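You operate a simulated robot arm through the tools that you are given. There is no shell and no other tool.

You run a simulated robot arm. Do the job below in one go: nothing can be reset, and whatever is moved stays where it is left.

TASK
Tip about half the chickpeas from the jar into the pulses pot, and close pot and jar again. Set down upright: chickpea jar.

It is judged by the outcome, as a careful person would: the job done as asked, and still so three seconds after it is handed in. It fails if anything else is knocked over, pushed out of place, dropped, spilled or broken.

THE ROBOT
A 7-joint arm with a two-finger parallel gripper, fixed in place. Base frame: the origin is on the floor under the middle of its stand, x ahead of it, y to its left, z up. Units: m, rad, N and s.
It reaches about 1.147 m from its shoulder. Its first joint turns from -2.897 to 2.897 rad. Payload 3.43 kg.
Tool frame: the origin (TCP) lies between the finger pads and is the grasp point; the fingertips stand 0.03 m ahead of it; z points along the fingers, y is the line along which they close. The gripper opens to 0.094 m. The fingers are 0.028 m wide and 0.01 m thick; the gripper's body (0.05 by 0.096 m) begins 0.055 m behind the TCP.
Orientation is that of the tool frame in the base frame, as a unit quaternion [w, x, y, z]. With the fingers straight down and closing along the base's y, the tool's x points along the base's -x, its y along +y and its z along -z.

THE INTERFACE
- The arm moves only by the tool drive_tool. Its argument "plan" is one flat list of numbers, 7 for each row, row after row: the shift along the tool's x, y, z in units of 200 mm (1.0 is 200 mm), then the turn, a rotation vector about the tool's x, y, z in units of 45 degrees (1.0 is 45 degrees), then the opening, from 0 (shut) to 1 (fully open). In form: [x, y, z, ax, ay, az, jaw, x, y, z, ax, ay, az, jaw, ...]. A call has 1 to 20 rows; each row is the pose to reach, as a shift and turn from the pose commanded when the call began, along the tool's axes at that moment. A call with a number of a shift or a turn outside -1 to 1 is refused whole. Rows are played at 5 a second. More than 0.05 m and 0.15 rad between two rows, or a gripper value outside its range, and nothing of the call is played. A pose out of reach is approached as far as the arm can. The call stops where the force on the tool passes 40 N (or 10 N more than at its start, if that is more) or the arm is blocked; 0.2 s more then pass. The fingers move at their own pace (about 0.045 m/s each) and stop on an object; they squeeze with about 35 N. The grip force told is the motor's: it shows also when the fingers shut on nothing. Time passes only in rows, and 0.2 s behind the last, so rows that repeat a pose let the fingers close. The reply holds the time, the measured pose of the TCP, the force on the tool along the base axes, the opening and the grip force, in the units named above and with some noise, with the torque about the TCP (base axes, N m) and any sound that the robot's microphone picked up, and new pictures: "show" is both (left out), scene, wrist or none.
- Cameras (640 x 400 px; columns grow to the right, rows downward): "scene" is fixed at [0.22, -0.5034, 1.565]; the picture's right is [0.91, -0.42, 0.00], its down [-0.17, -0.37, -0.91] and it looks along [0.39, 0.83, -0.41] (base axes); focal length 326 px, centre (320, 200). "wrist" rides on the gripper at [0.076, 0.014, -0.102] in the tool frame; the picture's right is [-0.18, 0.98, 0.00], its down [-0.75, -0.14, -0.64] and it looks along [-0.63, -0.12, 0.77] (tool axes); focal length 243 px, centre (320, 200). There is no depth. A picture from a camera that has moved, and an enlarged one, comes with that camera's place and axes in the base frame and with its lens.
- close_up(camera, box): a new picture of the part [left, top, right, bottom] of that camera's present view, enlarged. It takes no simulated time.
- close_job(): hands the job in; it is judged then, once.

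Nothing tells you positions but the pictures and the camera data. Unless the task says otherwise, let go and move clear before handing in.

The tools are called after "Emit:" as name(argument=value, ...) on one line, values as JSON. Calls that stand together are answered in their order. drive_tool: Moves the arm, as the interface text tells. Its arguments: {"type":"object","properties":{"plan":{"type":"array"},"show":{"type":"string","enum":["both","scene","wrist","none"]}},"required":["plan"]} The other tools are called the same way: close_up (camera, box) takes an enlarged picture of a part of a camera's view; close_job () hands the job in.

At the start:

```text
time: 0.0
position: [0.2961, 0.4352, 1.3113]
tcp_rot: [0.0, 0.0, 1.0, 0.0]
force: [0.8, -0.1, 0.0]
wrist_torque: [0.04, 0.01, 0.01]
gripper_width: 0.0942
gripper_force: 0.1
```

scene: 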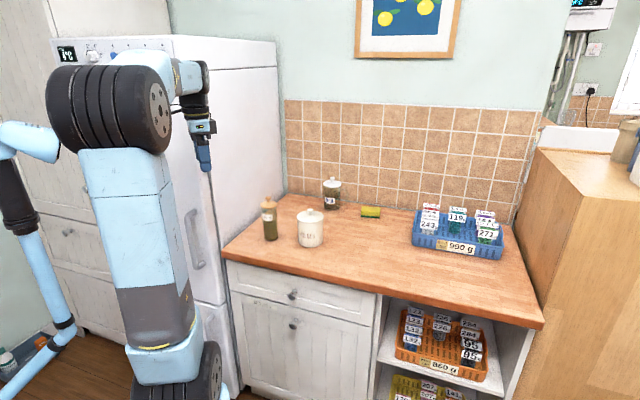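
wrist: 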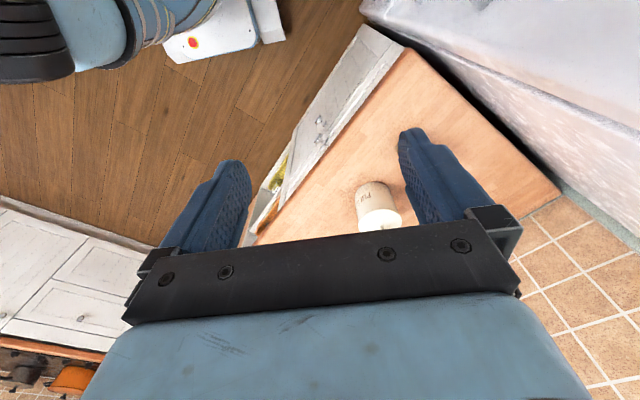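

I see a worktop with a jar or bottle, a white pot, a dark jar, a sponge and crates. I'll look closer before moving to tell which is the chickpea jar and which is the pulses pot.

Emit:
close_up(camera="scene", box=[240, 160, 400, 260])

Emit:
close_up(camera="scene", box=[290, 170, 370, 220])

Emit:
close_up(camera="scene", box=[250, 190, 330, 250])

Emit:
close_up(camera="wrist", box=[320, 160, 440, 240])

Emit:
close_up(camera="scene", box=[400, 190, 520, 270])

Emit:
close_up(camera="scene", box=[560, 90, 640, 200])

```text
4.00 times, centred on (320, 210) of scene
camera zoom: at [0.22, -0.5034, 1.565], right [0.91, -0.42, 0.0], down [-0.17, -0.37, -0.91], along [0.39, 0.83, -0.41], focal length 1302 px, centre (320, 160)
```

zoom: 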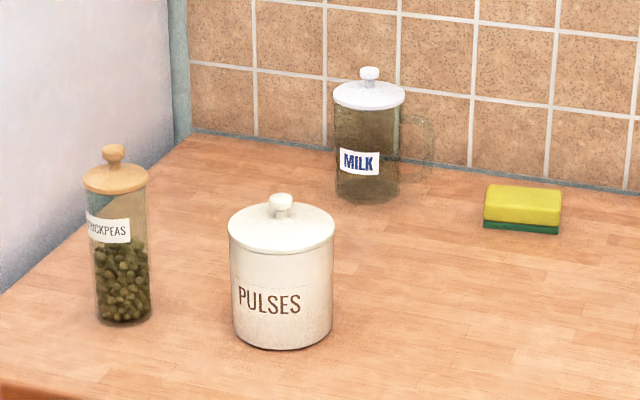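

```text
8.00 times, centred on (330, 195) of scene
camera zoom: at [0.22, -0.5034, 1.565], right [0.91, -0.42, 0.0], down [-0.17, -0.37, -0.91], along [0.39, 0.83, -0.41], focal length 2604 px, centre (240, 240)
```

zoom: 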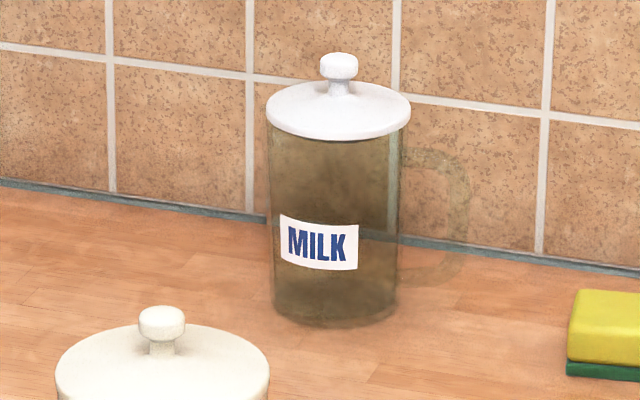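

```text
6.67 times, centred on (290, 220) of scene
camera zoom: at [0.22, -0.5034, 1.565], right [0.91, -0.42, 0.0], down [-0.17, -0.37, -0.91], along [0.39, 0.83, -0.41], focal length 2170 px, centre (520, 67)
```

zoom: 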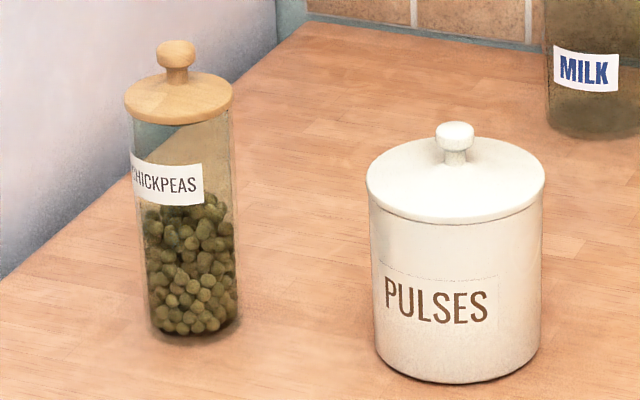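

```text
5.00 times, centred on (380, 200) of wrist
camera zoom: at [0.2192, 0.4481, 1.4125], right [0.18, 0.98, 0.0], down [0.75, -0.14, 0.64], along [0.63, -0.12, -0.77], focal length 1213 px, centre (20, 200)
```

zoom: 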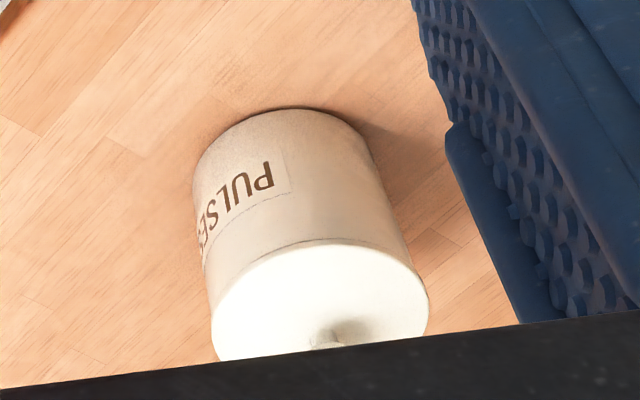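

```text
5.00 times, centred on (460, 230) of scene
camera zoom: at [0.22, -0.5034, 1.565], right [0.91, -0.42, 0.0], down [-0.17, -0.37, -0.91], along [0.39, 0.83, -0.41], focal length 1628 px, centre (-380, 50)
```

zoom: 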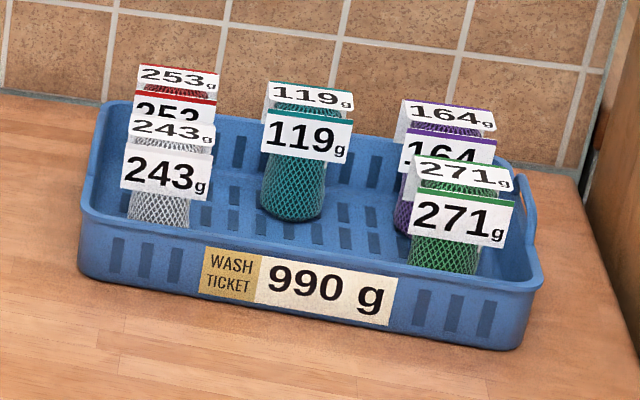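

```text
3.64 times, centred on (600, 145) of scene
camera zoom: at [0.22, -0.5034, 1.565], right [0.91, -0.42, 0.0], down [-0.17, -0.37, -0.91], along [0.39, 0.83, -0.41], focal length 1184 px, centre (-698, 400)
```

zoom: 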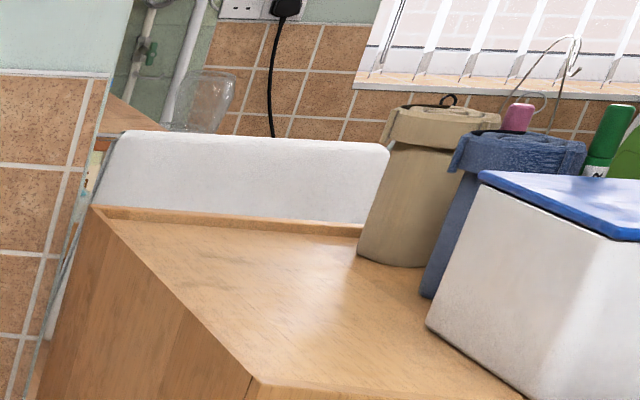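

The jar with the wooden lid at about (0.525, 0.622) is the chickpeas, and the white ceramic pot at about (0.656, 0.517) is the pulses pot. The worktop is at z≈0.88. I'll first move high over the pot to get better views.

Emit:
drive_tool(plan=[-0.2, 0.05, 0, 0, 0, 0, 1, -0.4, 0.1, 0, 0, 0, 0, 1, -0.6, 0.15, 0, 0, 0, 0, 1, -0.8, 0.2, 0, 0, 0, 0, 1, -0.95, 0.22, 0, 0, 0, 0, 1, -0.95, 0.22, 0, 0, 0, 0, 1], show="both")

```text
time: 1.4
position: [0.485, 0.4792, 1.3112]
tcp_rot: [0.0, 0.0, 1.0, -0.001]
force: [0.5, 0.2, -0.9]
wrist_torque: [0.0, -0.02, 0.01]
gripper_width: 0.0942
gripper_force: 0.1
camera wrist: at [0.4092, 0.492, 1.4129], right [0.18, 0.98, 0.0], down [0.75, -0.14, 0.64], along [0.63, -0.12, -0.77], focal length 243 px, centre (320, 200)
```

scene: 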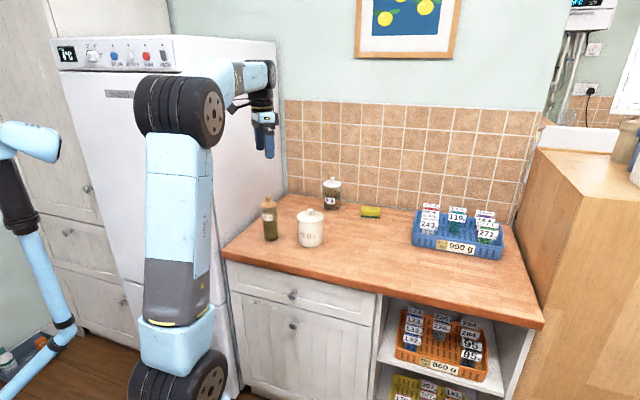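
wrist: 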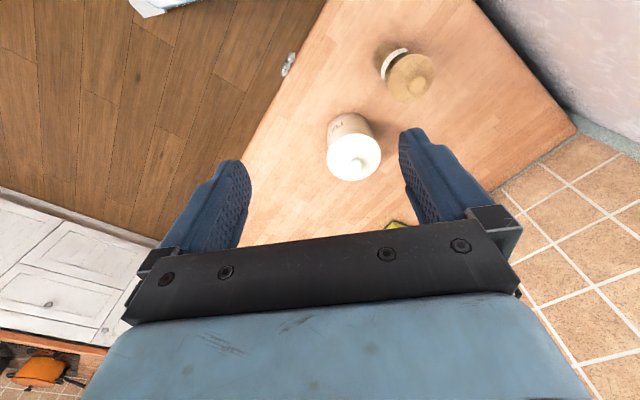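

Both the pot and the jar are now in the wrist view. I'll zoom in to triangulate them more precisely.

Emit:
close_up(camera="wrist", box=[310, 100, 400, 190])

Emit:
close_up(camera="wrist", box=[365, 30, 445, 110])

```text
4.44 times, centred on (355, 145) of wrist
camera zoom: at [0.4092, 0.492, 1.4129], right [0.18, 0.98, 0.0], down [0.75, -0.14, 0.64], along [0.63, -0.12, -0.77], focal length 1078 px, centre (164, 444)
```

zoom: 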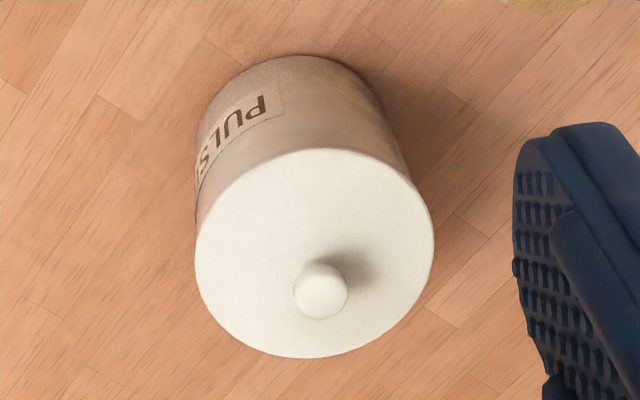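

```text
5.00 times, centred on (405, 70) of wrist
camera zoom: at [0.4092, 0.492, 1.4129], right [0.18, 0.98, 0.0], down [0.75, -0.14, 0.64], along [0.63, -0.12, -0.77], focal length 1213 px, centre (-105, 850)
```

zoom: 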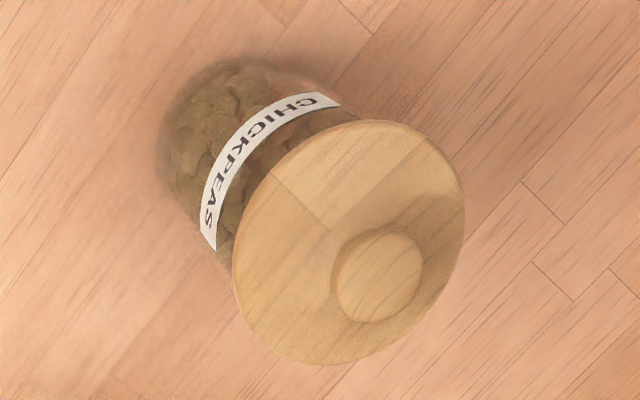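

The pot axis comes out at about (0.660, 0.514) and the jar axis at about (0.52, 0.605). I'll move above the pot lid knob and look again.

Emit:
drive_tool(plan=[-0.145, 0.03, 0.125, 0, 0, 0, 1, -0.29, 0.06, 0.25, 0, 0, 0, 1, -0.435, 0.089, 0.375, 0, 0, 0, 1, -0.58, 0.118, 0.5, 0, 0, 0, 1, -0.725, 0.148, 0.625, 0, 0, 0, 1, -0.87, 0.178, 0.75, 0, 0, 0, 1, -0.87, 0.178, 0.75, 0, 0, 0, 1], show="both")

```text
time: 3.0
position: [0.6595, 0.5148, 1.1594]
tcp_rot: [0.0, 0.0, 1.0, 0.0]
force: [0.0, -0.5, -0.7]
wrist_torque: [-0.02, -0.01, 0.0]
gripper_width: 0.0943
gripper_force: 0.1
camera wrist: at [0.5836, 0.5277, 1.2621], right [0.18, 0.98, 0.0], down [0.75, -0.14, 0.64], along [0.63, -0.12, -0.77], focal length 243 px, centre (320, 200)
```

scene: 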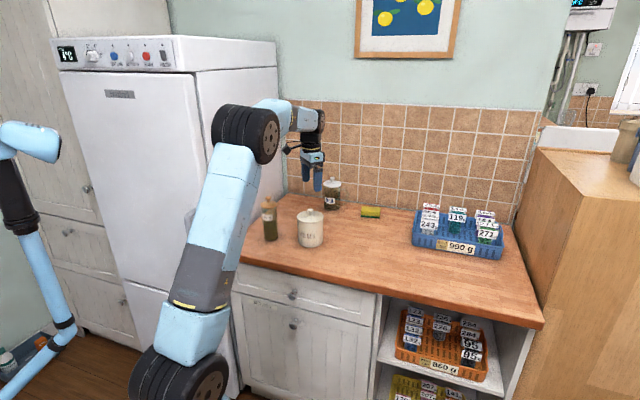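
wrist: 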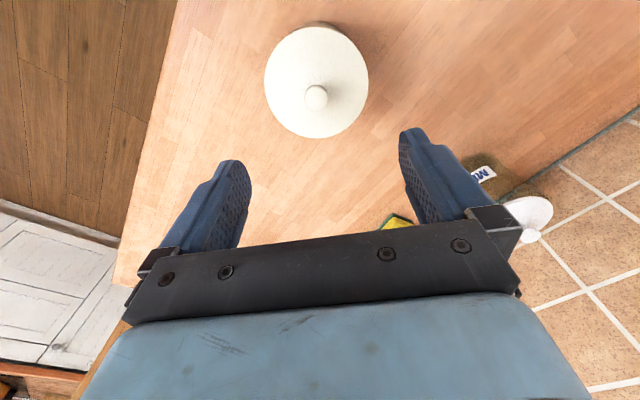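

Emit:
close_up(camera="wrist", box=[256, 10, 376, 150])

Emit:
close_up(camera="scene", box=[285, 200, 335, 255])

Emit:
close_up(camera="scene", box=[245, 190, 295, 250])

```text
2.86 times, centred on (316, 80) of wrist
camera zoom: at [0.5836, 0.5277, 1.2621], right [0.18, 0.98, 0.0], down [0.75, -0.14, 0.64], along [0.63, -0.12, -0.77], focal length 693 px, centre (331, 543)
```

zoom: 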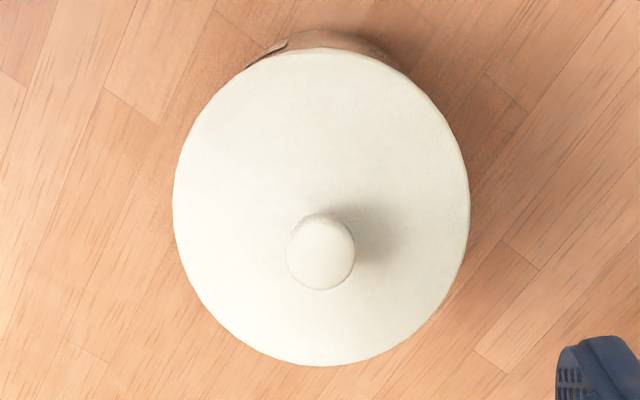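

```text
7.27 times, centred on (310, 228) of scene
camera zoom: at [0.22, -0.5034, 1.565], right [0.91, -0.42, 0.0], down [-0.17, -0.37, -0.91], along [0.39, 0.83, -0.41], focal length 2368 px, centre (393, 0)
```

zoom: 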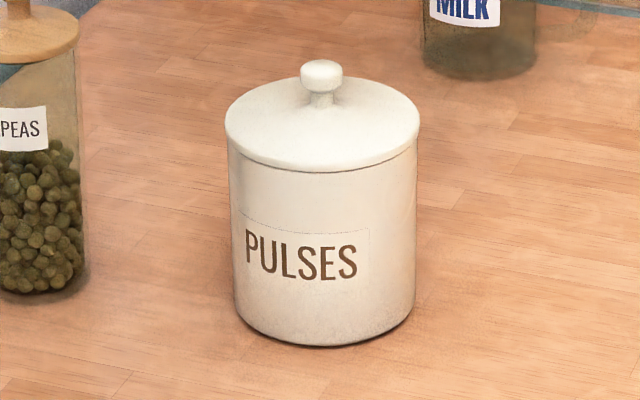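

```text
6.67 times, centred on (270, 220) of scene
camera zoom: at [0.22, -0.5034, 1.565], right [0.91, -0.42, 0.0], down [-0.17, -0.37, -0.91], along [0.39, 0.83, -0.41], focal length 2170 px, centre (653, 67)
```

zoom: 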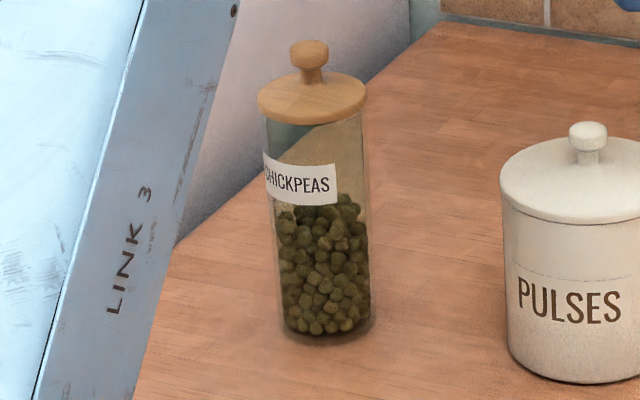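

The triangulation puts the pot knob at about (0.656, 0.511), with its top near z≈1.03. I'll correct the alignment and come down part of the way.

Emit:
drive_tool(plan=[0.01, -0.01, 0.1, 0, 0, 0, 0.7, 0.0225, -0.019, 0.2, 0, 0, 0, 0.6, 0.0225, -0.019, 0.3, 0, 0, 0, 0.6, 0.0225, -0.019, 0.4, 0, 0, 0, 0.6, 0.0225, -0.019, 0.4, 0, 0, 0, 0.6], show="both")

```text
time: 4.2
position: [0.656, 0.5114, 1.0793]
tcp_rot: [0.001, 0.0, 1.0, 0.0]
force: [-0.6, -0.4, 0.5]
wrist_torque: [0.0, 0.04, 0.01]
gripper_width: 0.0565
gripper_force: 0.0
camera wrist: at [0.5786, 0.5239, 1.1827], right [0.18, 0.98, 0.0], down [0.75, -0.14, 0.64], along [0.63, -0.12, -0.77], focal length 243 px, centre (320, 200)
```

scene: 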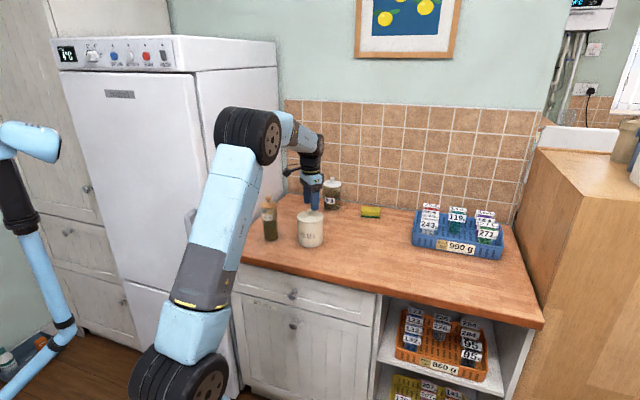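
wrist: 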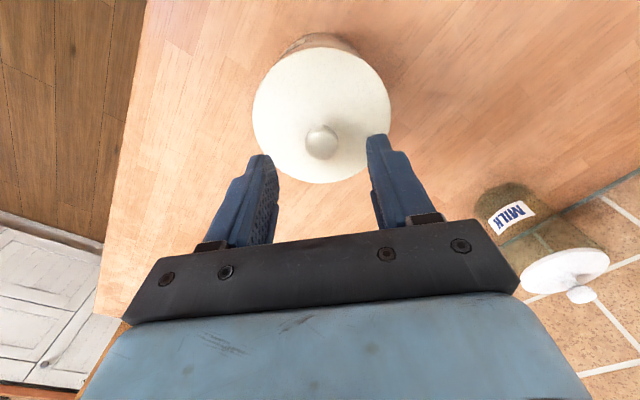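

The knob is centred between the fingers, so I'll lower the last stretch and close on it.

Emit:
drive_tool(plan=[0, 0.005, 0.1, 0, 0, 0, 0.6, 0, 0.005, 0.185, 0, 0, 0, 0.6, 0, 0.005, 0.185, 0, 0, 0, 0.3, 0, 0.005, 0.185, 0, 0, 0, 0.15, 0, 0.005, 0.185, 0, 0, 0, 0.0, 0, 0.005, 0.185, 0, 0, 0, 0.0, 0, 0.005, 0.185, 0, 0, 0, 0.0], show="both")

```text
time: 5.8
position: [0.6542, 0.5118, 1.0436]
tcp_rot: [0.001, 0.0, 1.0, 0.0]
force: [0.5, -0.4, -0.4]
wrist_torque: [-0.01, -0.01, 0.02]
gripper_width: 0.0208
gripper_force: 35.2
heard: snap
camera wrist: at [0.579, 0.5246, 1.1457], right [0.18, 0.98, 0.0], down [0.75, -0.14, 0.64], along [0.63, -0.12, -0.77], focal length 243 px, centre (320, 200)
```

scene: 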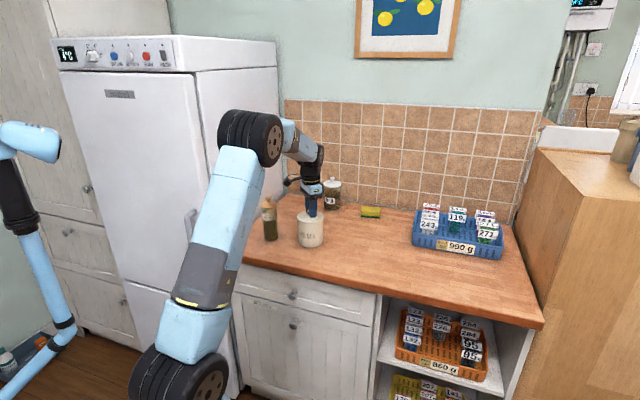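
wrist: 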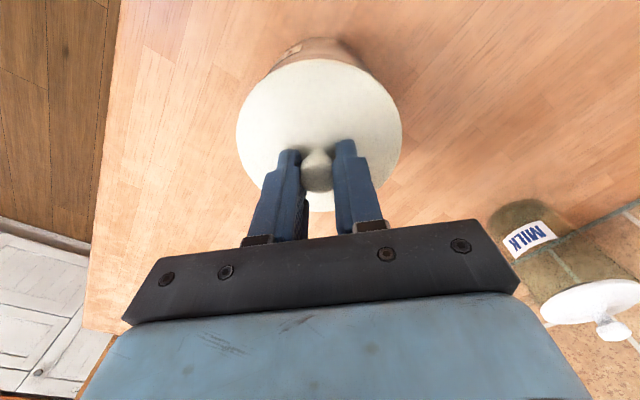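

I'm gripping the knob (20.8 mm across). Now I'll lift slowly and watch the force.

Emit:
drive_tool(plan=[0, 0, -0.02, 0, 0, 0, 0, 0, 0, -0.05, 0, 0, 0, 0, 0, 0, -0.1, 0, 0, 0, 0, 0, 0, -0.15, 0, 0, 0, 0, 0, 0, -0.15, 0, 0, 0, 0], show="both")

```text
time: 7.0
position: [0.6544, 0.5123, 1.0733]
tcp_rot: [0.0, 0.0, 1.0, 0.0]
force: [0.0, -0.6, -0.7]
wrist_torque: [-0.01, -0.03, 0.0]
gripper_width: 0.0209
gripper_force: 35.0
camera wrist: at [0.5787, 0.5249, 1.176], right [0.18, 0.98, 0.0], down [0.75, -0.14, 0.64], along [0.63, -0.12, -0.77], focal length 243 px, centre (320, 200)
```

scene: 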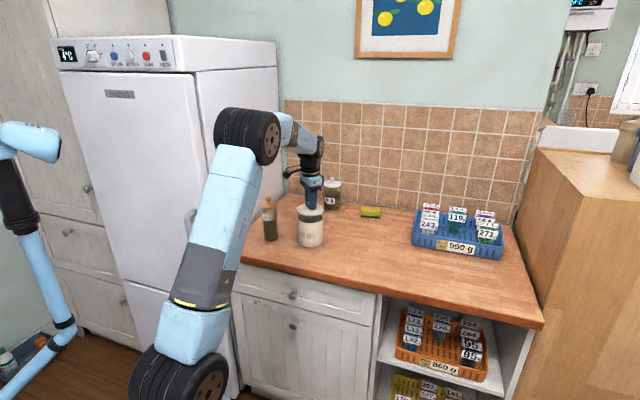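
wrist: 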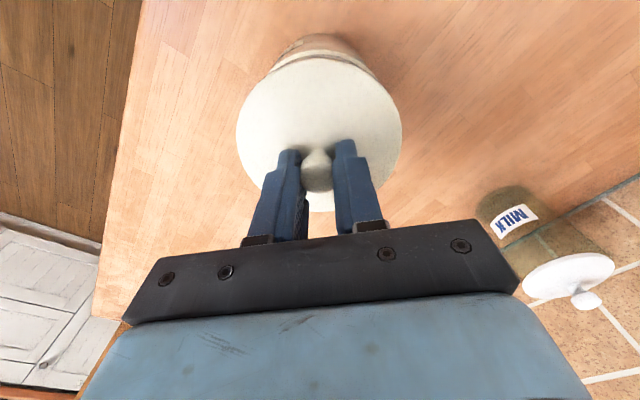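

Emit:
close_up(camera="scene", box=[285, 170, 345, 255])

Emit:
close_up(camera="wrist", box=[220, 20, 420, 220])

```text
4.71 times, centred on (315, 212) of scene
camera zoom: at [0.22, -0.5034, 1.565], right [0.91, -0.42, 0.0], down [-0.17, -0.37, -0.91], along [0.39, 0.83, -0.41], focal length 1532 px, centre (344, 141)
```

zoom: 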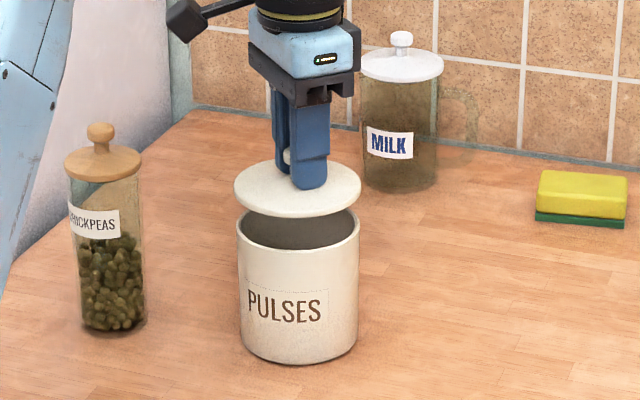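

```text
2.00 times, centred on (320, 120) of wrist
camera zoom: at [0.5787, 0.5249, 1.176], right [0.18, 0.98, 0.0], down [0.75, -0.14, 0.64], along [0.63, -0.12, -0.77], focal length 485 px, centre (320, 360)
```

zoom: 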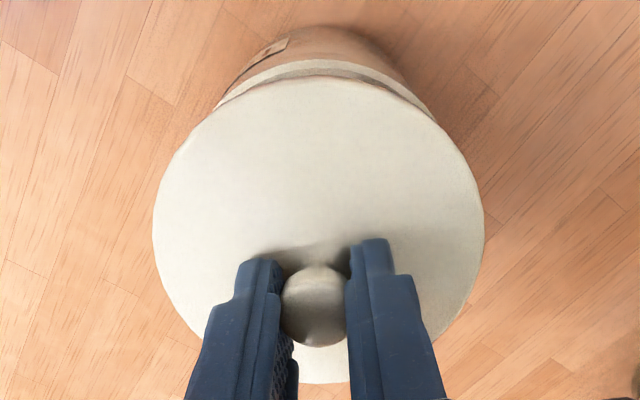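

The lid is off and is a light flat disc. I'll carry it to free worktop on the right, at about (0.785, 0.39), and lower it.

Emit:
drive_tool(plan=[0, 0, -0.12, 0, 0, 0, 0, 0, 0, -0.235, 0, 0, 0, 0, -0.1, -0.09, -0.235, 0, 0, 0, 0, -0.22, -0.2, -0.235, 0, 0, 0, 0, -0.34, -0.32, -0.235, 0, 0, 0, 0, -0.46, -0.43, -0.235, 0, 0, 0, 0, -0.57, -0.53, -0.235, 0, 0, 0, 0, -0.653, -0.61, -0.235, 0, 0, 0, 0, -0.653, -0.61, -0.1, 0, 0, 0, 0, -0.653, -0.61, 0.1, 0, 0, 0, 0, -0.653, -0.61, 0.25, 0, 0, 0, 0, -0.653, -0.61, 0.4, 0, 0, 0, 0, -0.653, -0.61, 0.5, 0, 0, 0, 0, -0.653, -0.61, 0.5, 0, 0, 0, 0], show="both")

```text
time: 10.0
position: [0.7842, 0.3892, 0.9744]
tcp_rot: [0.0, 0.0, 1.0, 0.0]
force: [-0.8, 0.0, -0.4]
wrist_torque: [0.01, 0.01, -0.03]
gripper_width: 0.0209
gripper_force: 35.1
camera wrist: at [0.7089, 0.4024, 1.0761], right [0.18, 0.98, 0.0], down [0.75, -0.14, 0.64], along [0.63, -0.12, -0.77], focal length 243 px, centre (320, 200)
```

scene: 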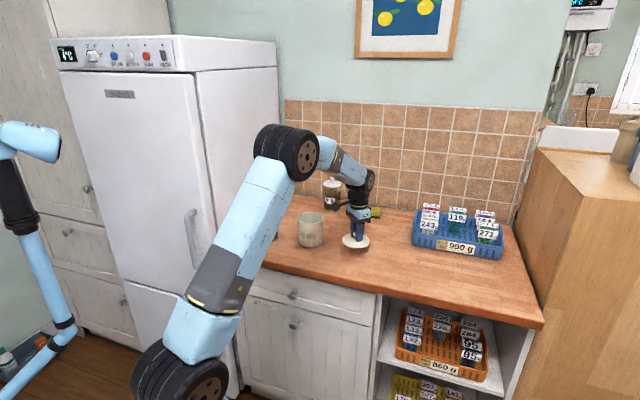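
wrist: 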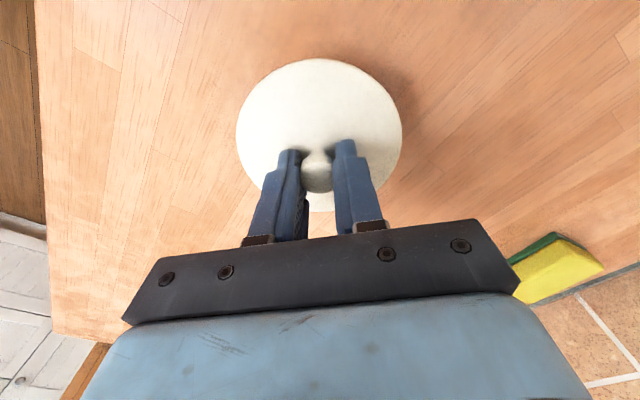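

Emit:
close_up(camera="scene", box=[325, 190, 385, 260])

Emit:
close_up(camera="scene", box=[285, 195, 345, 255])

```text
5.71 times, centred on (355, 225) of scene
camera zoom: at [0.22, -0.5034, 1.565], right [0.91, -0.42, 0.0], down [-0.17, -0.37, -0.91], along [0.39, 0.83, -0.41], focal length 1860 px, centre (120, 57)
```

zoom: 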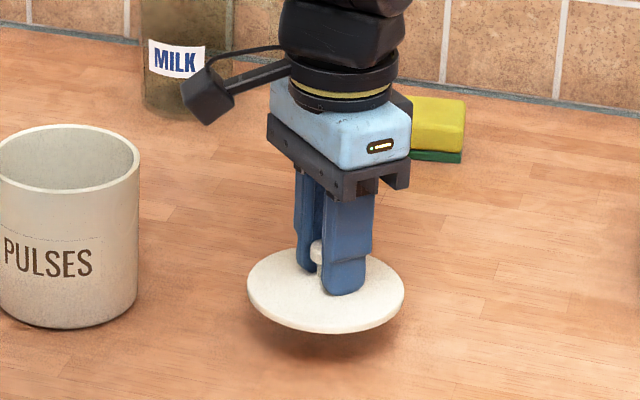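

```text
6.67 times, centred on (315, 225) of scene
camera zoom: at [0.22, -0.5034, 1.565], right [0.91, -0.42, 0.0], down [-0.17, -0.37, -0.91], along [0.39, 0.83, -0.41], focal length 2170 px, centre (353, 33)
```

zoom: 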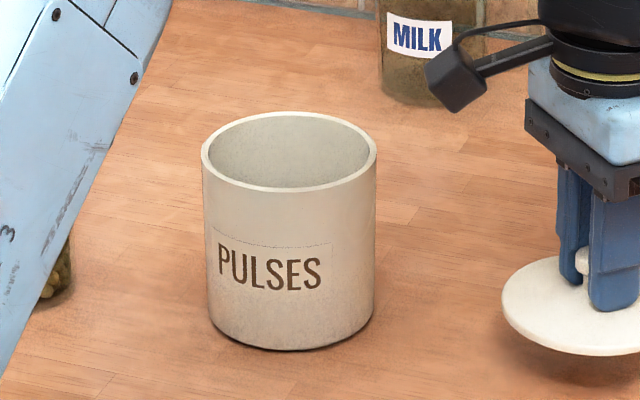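

The lid is about 35 mm above the worktop. I'll lower it in small steps and check the force for contact.

Emit:
drive_tool(plan=[0, 0, 0.08, 0, 0, 0, 0, 0, 0, 0.14, 0, 0, 0, 0, 0, 0, 0.16, 0, 0, 0, 0, 0, 0, 0.16, 0, 0, 0, 0], show="scene")

```text
time: 11.0
position: [0.7854, 0.3886, 0.9452]
tcp_rot: [0.001, 0.0, 1.0, 0.001]
force: [0.0, -1.3, 17.8]
wrist_torque: [-0.01, 0.26, 0.03]
gripper_width: 0.0204
gripper_force: 35.1
```

scene: 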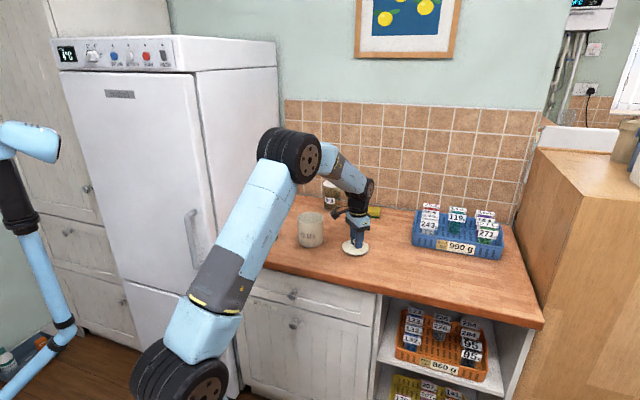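

The lid is resting on the worktop (18 N of contact). I'll ease off, release it and rise.

Emit:
drive_tool(plan=[0, 0, -0.012, 0, 0, 0, 0, 0, 0, -0.012, 0, 0, 0, 0.15, 0, 0, -0.012, 0, 0, 0, 0.35, 0, 0, -0.012, 0, 0, 0, 0.6, 0, 0, -0.012, 0, 0, 0, 0.6, 0, 0, -0.1, 0, 0, 0, 0.6, 0, 0, -0.3, 0, 0, 0, 0.6, 0, 0, -0.5, 0, 0, 0, 0.6, 0, 0, -0.7, 0, 0, 0, 0.6, 0, 0, -0.9, 0, 0, 0, 0.6, 0, 0, -0.9, 0, 0, 0, 0.6], show="both")

```text
time: 13.4
position: [0.7871, 0.3897, 1.1212]
tcp_rot: [0.0, 0.0, 1.0, 0.0]
force: [0.2, 0.2, -0.6]
wrist_torque: [-0.02, 0.0, 0.0]
gripper_width: 0.0563
gripper_force: 0.0
camera wrist: at [0.7094, 0.4026, 1.2242], right [0.18, 0.98, 0.0], down [0.75, -0.14, 0.64], along [0.63, -0.12, -0.77], focal length 243 px, centre (320, 200)
```

scene: 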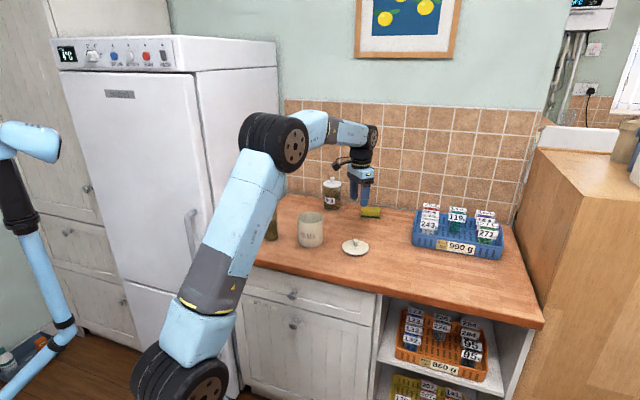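
wrist: 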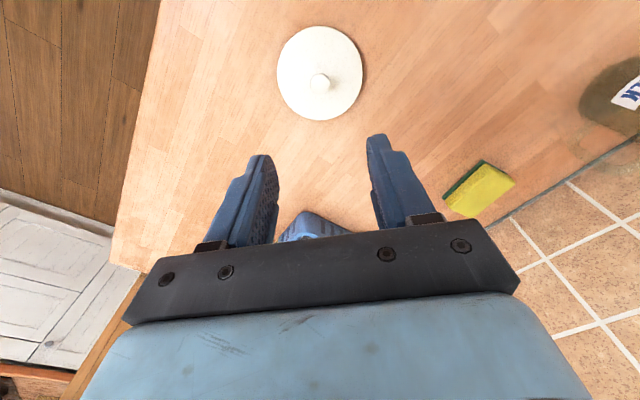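

The pot lid lies flat at about (0.785, 0.389). I'll rise and go over to the jar, looking into the open pot on the way.

Emit:
drive_tool(plan=[0, 0, -0.2, 0, 0, 0, 0.6, 0.1, 0.08, -0.4, 0, 0, 0, 0.6, 0.25, 0.2, -0.5, 0, 0, 0, 0.6, 0.4, 0.32, -0.5, 0, 0, 0, 0.6, 0.55, 0.44, -0.5, 0, 0, 0, 0.6, 0.665, 0.535, -0.5, 0, 0, 0, 0.6, 0.82, 0.65, -0.5, 0, 0, 0, 0.6, 0.97, 0.77, -0.5, 0, 0, 0, 0.6, 0.97, 0.77, -0.5, 0, 0, 0, 0.6], show="both")

```text
time: 15.4
position: [0.5925, 0.5439, 1.2231]
tcp_rot: [-0.001, 0.0, 1.0, 0.001]
force: [-0.2, 0.3, 0.7]
wrist_torque: [-0.03, -0.01, 0.0]
gripper_width: 0.0563
gripper_force: 0.0
camera wrist: at [0.5155, 0.5563, 1.3242], right [0.18, 0.98, 0.0], down [0.75, -0.14, 0.64], along [0.63, -0.12, -0.77], focal length 243 px, centre (320, 200)
```

scene: 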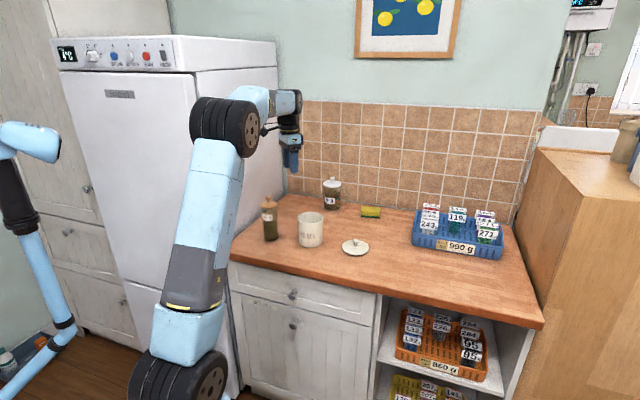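
wrist: 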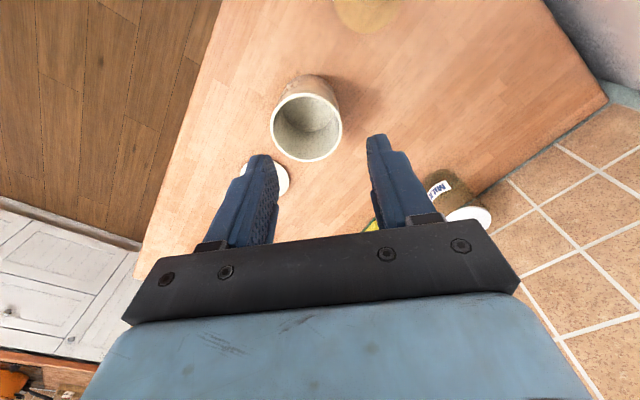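

Emit:
close_up(camera="wrist", box=[256, 60, 356, 170])

Emit:
close_up(camera="scene", box=[330, 225, 385, 265])

Emit:
drive_tool(plan=[0.12, 0.1, 0, 0, 0, 0, 0.6, 0.24, 0.2, 0, 0, 0, 0, 0.6, 0.36, 0.295, 0, 0, 0, 0, 0.6, 0.36, 0.295, 0, 0, 0, 0, 0.6], show="both")

```text
3.64 times, centred on (306, 115) of wrist
camera zoom: at [0.5155, 0.5563, 1.3242], right [0.18, 0.98, 0.0], down [0.75, -0.14, 0.64], along [0.63, -0.12, -0.77], focal length 882 px, centre (371, 509)
```

zoom: 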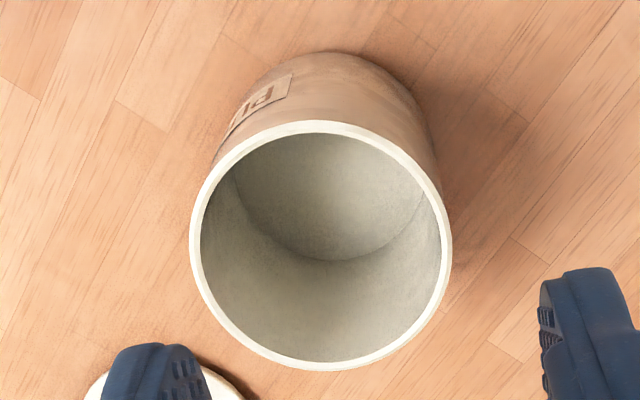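

```text
10.00 times, centred on (358, 245) of scene
camera zoom: at [0.22, -0.5034, 1.565], right [0.91, -0.42, 0.0], down [-0.17, -0.37, -0.91], along [0.39, 0.83, -0.41], focal length 3256 px, centre (-55, -250)
```

zoom: 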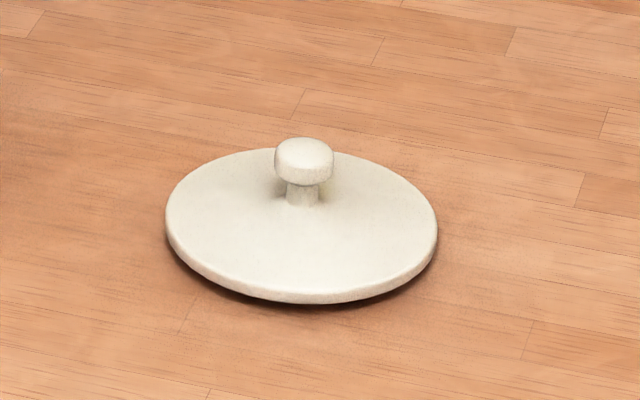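

```text
time: 16.4
position: [0.5198, 0.6017, 1.2221]
tcp_rot: [0.0, 0.0, 1.0, 0.0]
force: [0.4, 0.4, 0.2]
wrist_torque: [0.0, -0.02, -0.02]
gripper_width: 0.0563
gripper_force: 0.1
camera wrist: at [0.4432, 0.6157, 1.3244], right [0.18, 0.98, 0.0], down [0.75, -0.14, 0.64], along [0.63, -0.12, -0.77], focal length 243 px, centre (320, 200)
```

scene: 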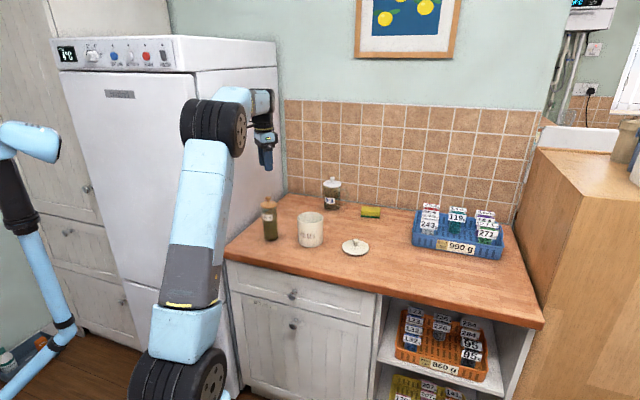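
wrist: 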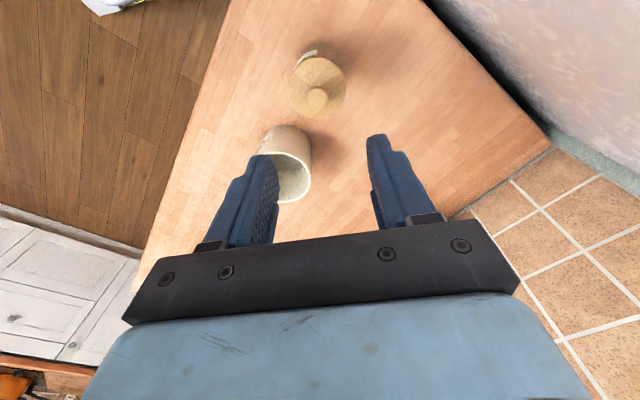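

The pot is empty inside, with an opening of roughly 90 mm. Now I'll look closely at the jar lid below me.

Emit:
close_up(camera="wrist", box=[270, 30, 370, 130])

Emit:
close_up(camera="scene", box=[250, 192, 290, 247])

```text
4.00 times, centred on (320, 80) of wrist
camera zoom: at [0.4432, 0.6157, 1.3244], right [0.18, 0.98, 0.0], down [0.75, -0.14, 0.64], along [0.63, -0.12, -0.77], focal length 970 px, centre (320, 680)
```

zoom: 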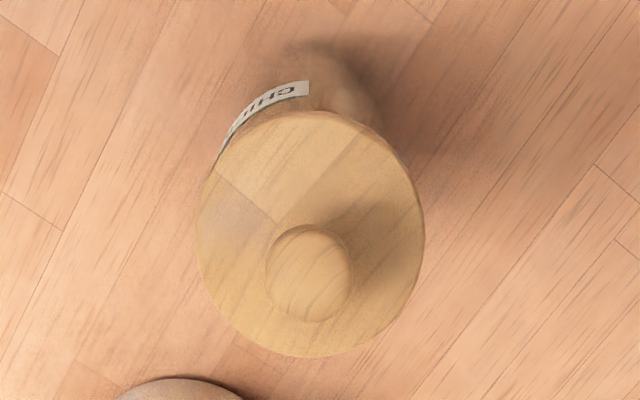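

```text
7.27 times, centred on (270, 220) of scene
camera zoom: at [0.22, -0.5034, 1.565], right [0.91, -0.42, 0.0], down [-0.17, -0.37, -0.91], along [0.39, 0.83, -0.41], focal length 2368 px, centre (684, 58)
```

zoom: 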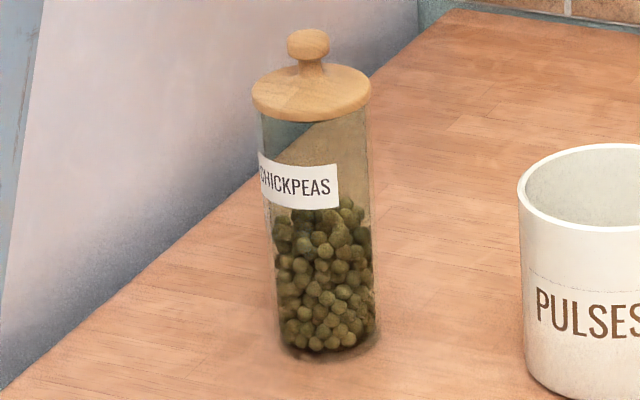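

The jar axis comes out at about (0.519, 0.599), with the lid knob centred near z≈1.068. I'll align and come down towards it.

Emit:
drive_tool(plan=[0.005, -0.0115, 0.15, 0, 0, 0, 0.6, 0.005, -0.0115, 0.3, 0, 0, 0, 0.6, 0.005, -0.0115, 0.46, 0, 0, 0, 0.6, 0.005, -0.0115, 0.46, 0, 0, 0, 0.6], show="wrist")

Emit:
close_up(camera="wrist", box=[220, 60, 420, 200])

```text
time: 17.4
position: [0.518, 0.5988, 1.1293]
tcp_rot: [0.0, 0.0, 1.0, 0.0]
force: [0.7, 0.6, -0.9]
wrist_torque: [0.03, 0.0, 0.03]
gripper_width: 0.0564
gripper_force: 0.0
camera wrist: at [0.4429, 0.6129, 1.2316], right [0.18, 0.98, 0.0], down [0.75, -0.14, 0.64], along [0.63, -0.12, -0.77], focal length 243 px, centre (320, 200)
```

wrist: 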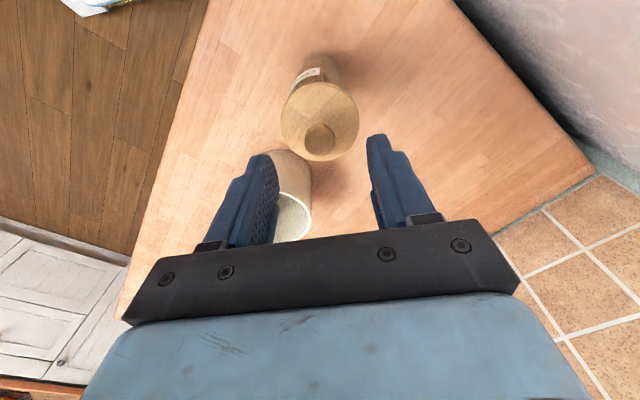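

```text
2.86 times, centred on (320, 130) of wrist
camera zoom: at [0.4429, 0.6129, 1.2316], right [0.18, 0.98, 0.0], down [0.75, -0.14, 0.64], along [0.63, -0.12, -0.77], focal length 693 px, centre (320, 400)
```

zoom: 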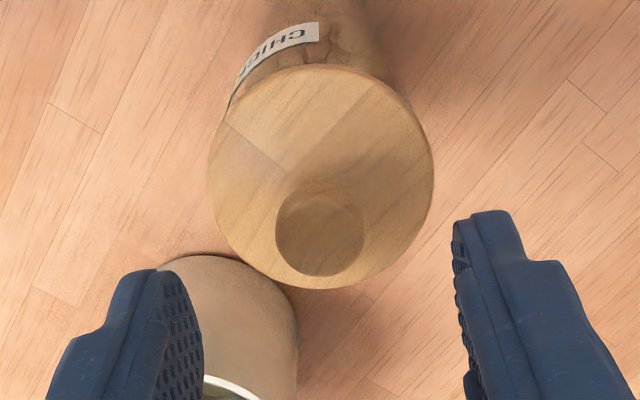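

Emit:
drive_tool(plan=[0, 0, 0.13, 0, 0, 0, 0.6, 0, 0, 0.25, 0, 0, 0, 0.6, 0, 0, 0.25, 0, 0, 0, 0.6, 0, 0, 0.25, 0, 0, 0, 0.3, 0, 0, 0.25, 0, 0, 0, 0.1, 0, 0, 0.25, 0, 0, 0, 0, 0, 0, 0.25, 0, 0, 0, 0, 0, 0, 0.25, 0, 0, 0, 0], show="both")

Emit:
close_up(camera="scene", box=[250, 182, 290, 247])

```text
time: 18.6
position: [0.5201, 0.599, 1.0846]
tcp_rot: [0.001, 0.001, 1.0, 0.001]
force: [1.1, 1.8, 5.7]
wrist_torque: [0.09, -0.12, -0.05]
gripper_width: 0.0213
gripper_force: 6.4
stopped in row 5: the force on the tool passed its limit at 46 N (the readings are from after the stop); the commanded pose is now the measured one
camera wrist: at [0.4422, 0.6126, 1.1854], right [0.18, 0.98, 0.0], down [0.75, -0.14, 0.64], along [0.63, -0.12, -0.77], focal length 243 px, centre (320, 200)
```

scene: 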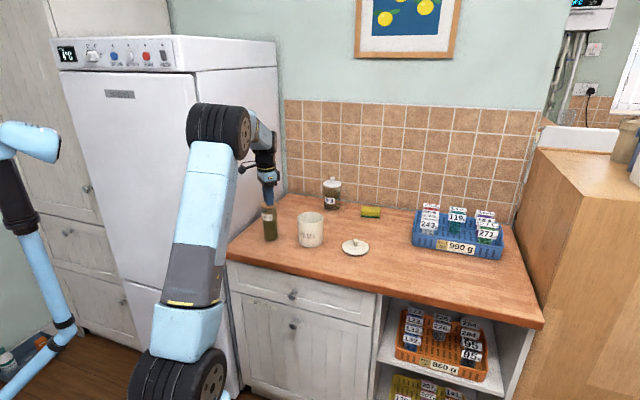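
wrist: 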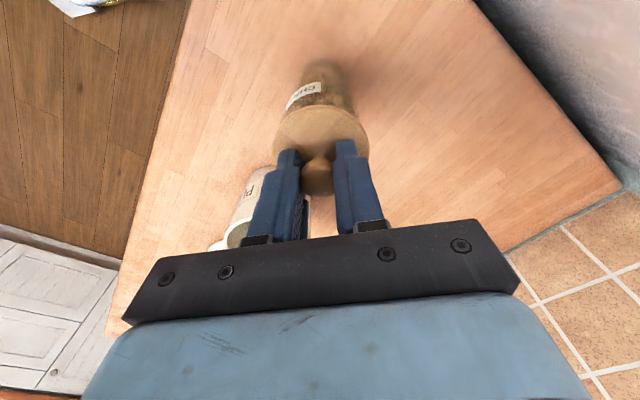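

```text
6.15 times, centred on (270, 214) of scene
camera zoom: at [0.22, -0.5034, 1.565], right [0.91, -0.42, 0.0], down [-0.17, -0.37, -0.91], along [0.39, 0.83, -0.41], focal length 2004 px, centre (628, 111)
```

zoom: 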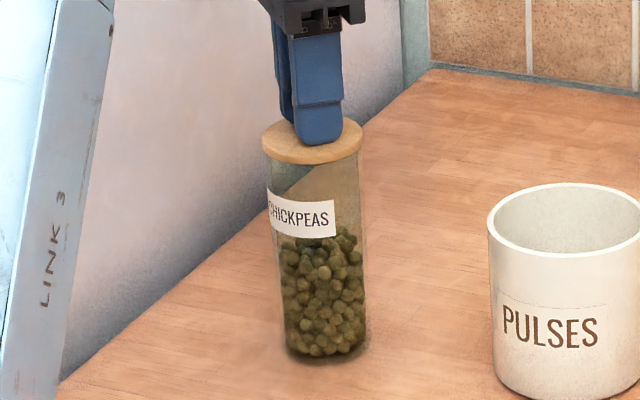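

The fingertips touched the lid top slightly while closing, but the jar still stands properly. I'll firm up the grip and then lift gently.

Emit:
drive_tool(plan=[0, 0, -0.005, 0, 0, 0, 0, 0, 0, -0.005, 0, 0, 0, 0, 0, 0, -0.005, 0, 0, 0, 0], show="none")

Emit:
drive_tool(plan=[0, 0, -0.02, 0, 0, 0, 0, 0, 0, -0.04, 0, 0, 0, 0, 0, 0, -0.07, 0, 0, 0, 0, 0, 0, -0.1, 0, 0, 0, 0, 0, 0, -0.1, 0, 0, 0, 0], show="both")

Emit:
close_up(camera="scene", box=[250, 182, 290, 247])

```text
time: 19.4
position: [0.5201, 0.6, 1.0842]
tcp_rot: [0.001, 0.001, 1.0, 0.0]
force: [0.1, 0.8, 1.4]
wrist_torque: [0.09, 0.02, -0.02]
gripper_width: 0.0201
gripper_force: 35.1
```

```text
time: 20.6
position: [0.5178, 0.5999, 1.1032]
tcp_rot: [0.0, 0.0, 1.0, 0.0]
force: [-0.8, 0.6, 0.4]
wrist_torque: [-0.01, -0.01, 0.0]
gripper_width: 0.0206
gripper_force: 35.0
heard: snap
camera wrist: at [0.4423, 0.6126, 1.2052], right [0.18, 0.98, 0.0], down [0.75, -0.14, 0.64], along [0.63, -0.12, -0.77], focal length 243 px, centre (320, 200)
```

scene: 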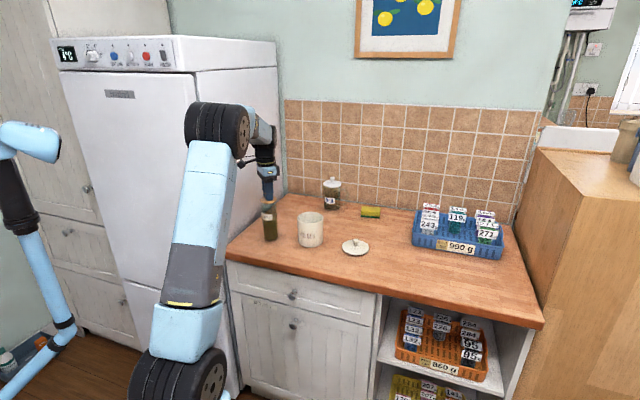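
wrist: 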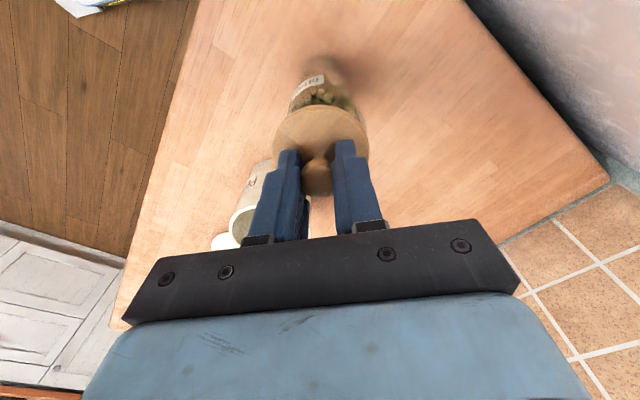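

```text
6.15 times, centred on (270, 214) of scene
camera zoom: at [0.22, -0.5034, 1.565], right [0.91, -0.42, 0.0], down [-0.17, -0.37, -0.91], along [0.39, 0.83, -0.41], focal length 2004 px, centre (628, 111)
```

zoom: 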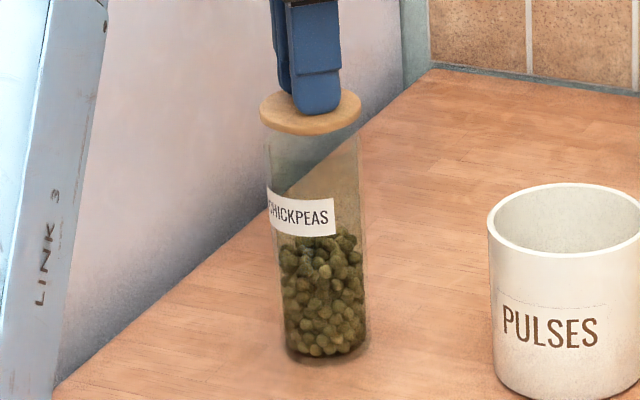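

The jar lid came off with a snap. I'll carry it to the right and put it on the worktop beyond the pot lid, at about (0.85, 0.29).

Emit:
drive_tool(plan=[0, 0, -0.15, 0, 0, 0, 0, 0, 0, -0.3, 0, 0, 0, 0, -0.05, -0.047, -0.4, 0, 0, 0, 0, -0.18, -0.168, -0.4, 0, 0, 0, 0, -0.32, -0.3, -0.4, 0, 0, 0, 0, -0.46, -0.43, -0.4, 0, 0, 0, 0, -0.6, -0.56, -0.4, 0, 0, 0, 0, -0.73, -0.682, -0.4, 0, 0, 0, 0, -0.83, -0.775, -0.4, 0, 0, 0, 0], show="scene")

Emit:
drive_tool(plan=[-0.13, -0.12, 0, 0, 0, 0, 0, -0.27, -0.25, 0, 0, 0, 0, 0, -0.41, -0.38, 0, 0, 0, 0, 0, -0.55, -0.51, 0, 0, 0, 0, 0, -0.69, -0.64, 0, 0, 0, 0, 0, -0.83, -0.775, 0, 0, 0, 0, 0, -0.83, -0.775, 0.15, 0, 0, 0, 0, -0.83, -0.775, 0.35, 0, 0, 0, 0, -0.83, -0.775, 0.55, 0, 0, 0, 0, -0.83, -0.775, 0.75, 0, 0, 0, 0, -0.83, -0.775, 0.95, 0, 0, 0, 0, -0.83, -0.775, 0.98, 0, 0, 0, 0], show="both")

```text
time: 22.6
position: [0.6848, 0.4433, 1.1836]
tcp_rot: [0.001, 0.0, 1.0, 0.0]
force: [-0.8, 0.4, -0.5]
wrist_torque: [-0.03, -0.06, 0.0]
gripper_width: 0.0204
gripper_force: 35.5
```

scene: 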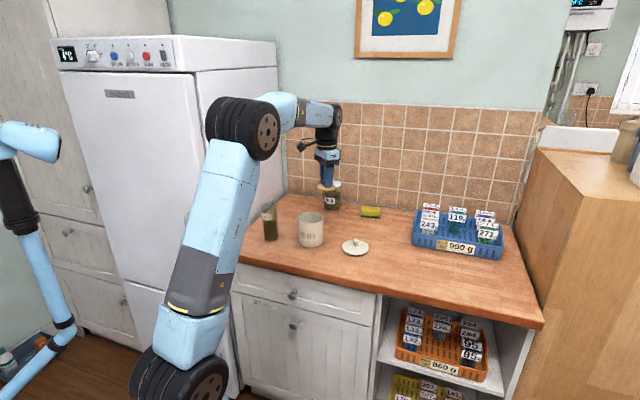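

```text
time: 25.2
position: [0.8489, 0.2895, 0.9871]
tcp_rot: [0.001, 0.001, 1.0, 0.0]
force: [-0.8, 0.8, -0.5]
wrist_torque: [0.0, 0.01, 0.0]
gripper_width: 0.0202
gripper_force: 34.8
camera wrist: at [0.7735, 0.3024, 1.0891], right [0.19, 0.98, 0.0], down [0.75, -0.14, 0.64], along [0.63, -0.12, -0.77], focal length 243 px, centre (320, 200)
```

scene: 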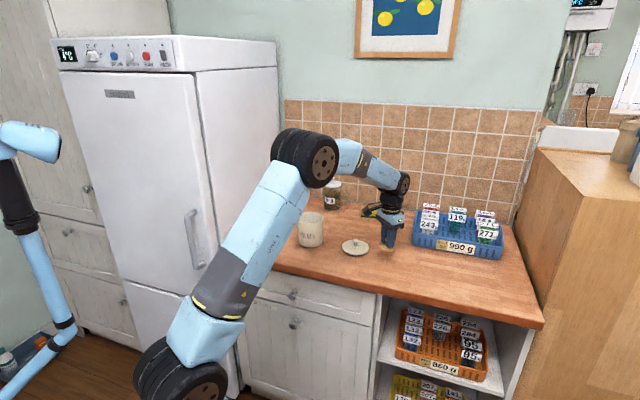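
wrist: 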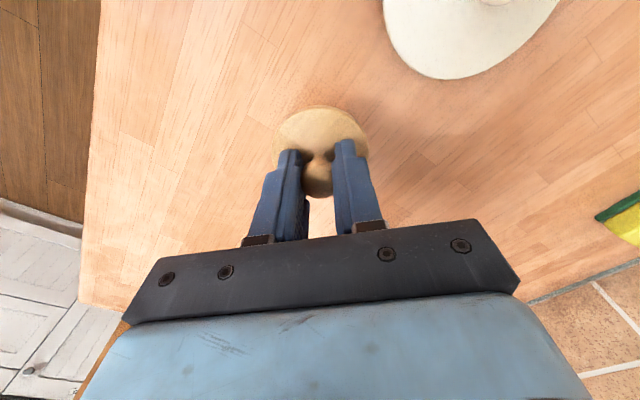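

Emit:
drive_tool(plan=[0, 0, 0.1, 0, 0, 0, 0, 0, 0, 0.17, 0, 0, 0, 0, 0, 0, 0.185, 0, 0, 0, 0, 0, 0, 0.195, 0, 0, 0, 0, 0, 0, 0.195, 0, 0, 0, 0], show="none")

Emit:
close_up(camera="scene", box=[365, 200, 425, 265])

```text
time: 26.4
position: [0.851, 0.2904, 0.9495]
tcp_rot: [0.001, 0.001, 1.0, 0.0]
force: [0.5, 0.3, -0.8]
wrist_torque: [0.02, -0.02, 0.0]
gripper_width: 0.0202
gripper_force: 35.3
```

```text
6.15 times, centred on (395, 232) of scene
camera zoom: at [0.22, -0.5034, 1.565], right [0.91, -0.42, 0.0], down [-0.17, -0.37, -0.91], along [0.39, 0.83, -0.41], focal length 2004 px, centre (-142, 0)
```

zoom: 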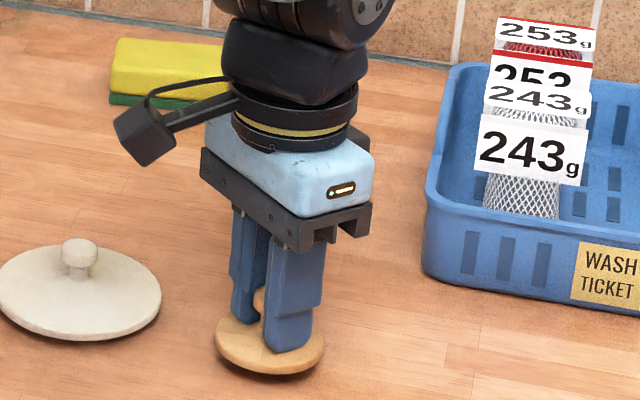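

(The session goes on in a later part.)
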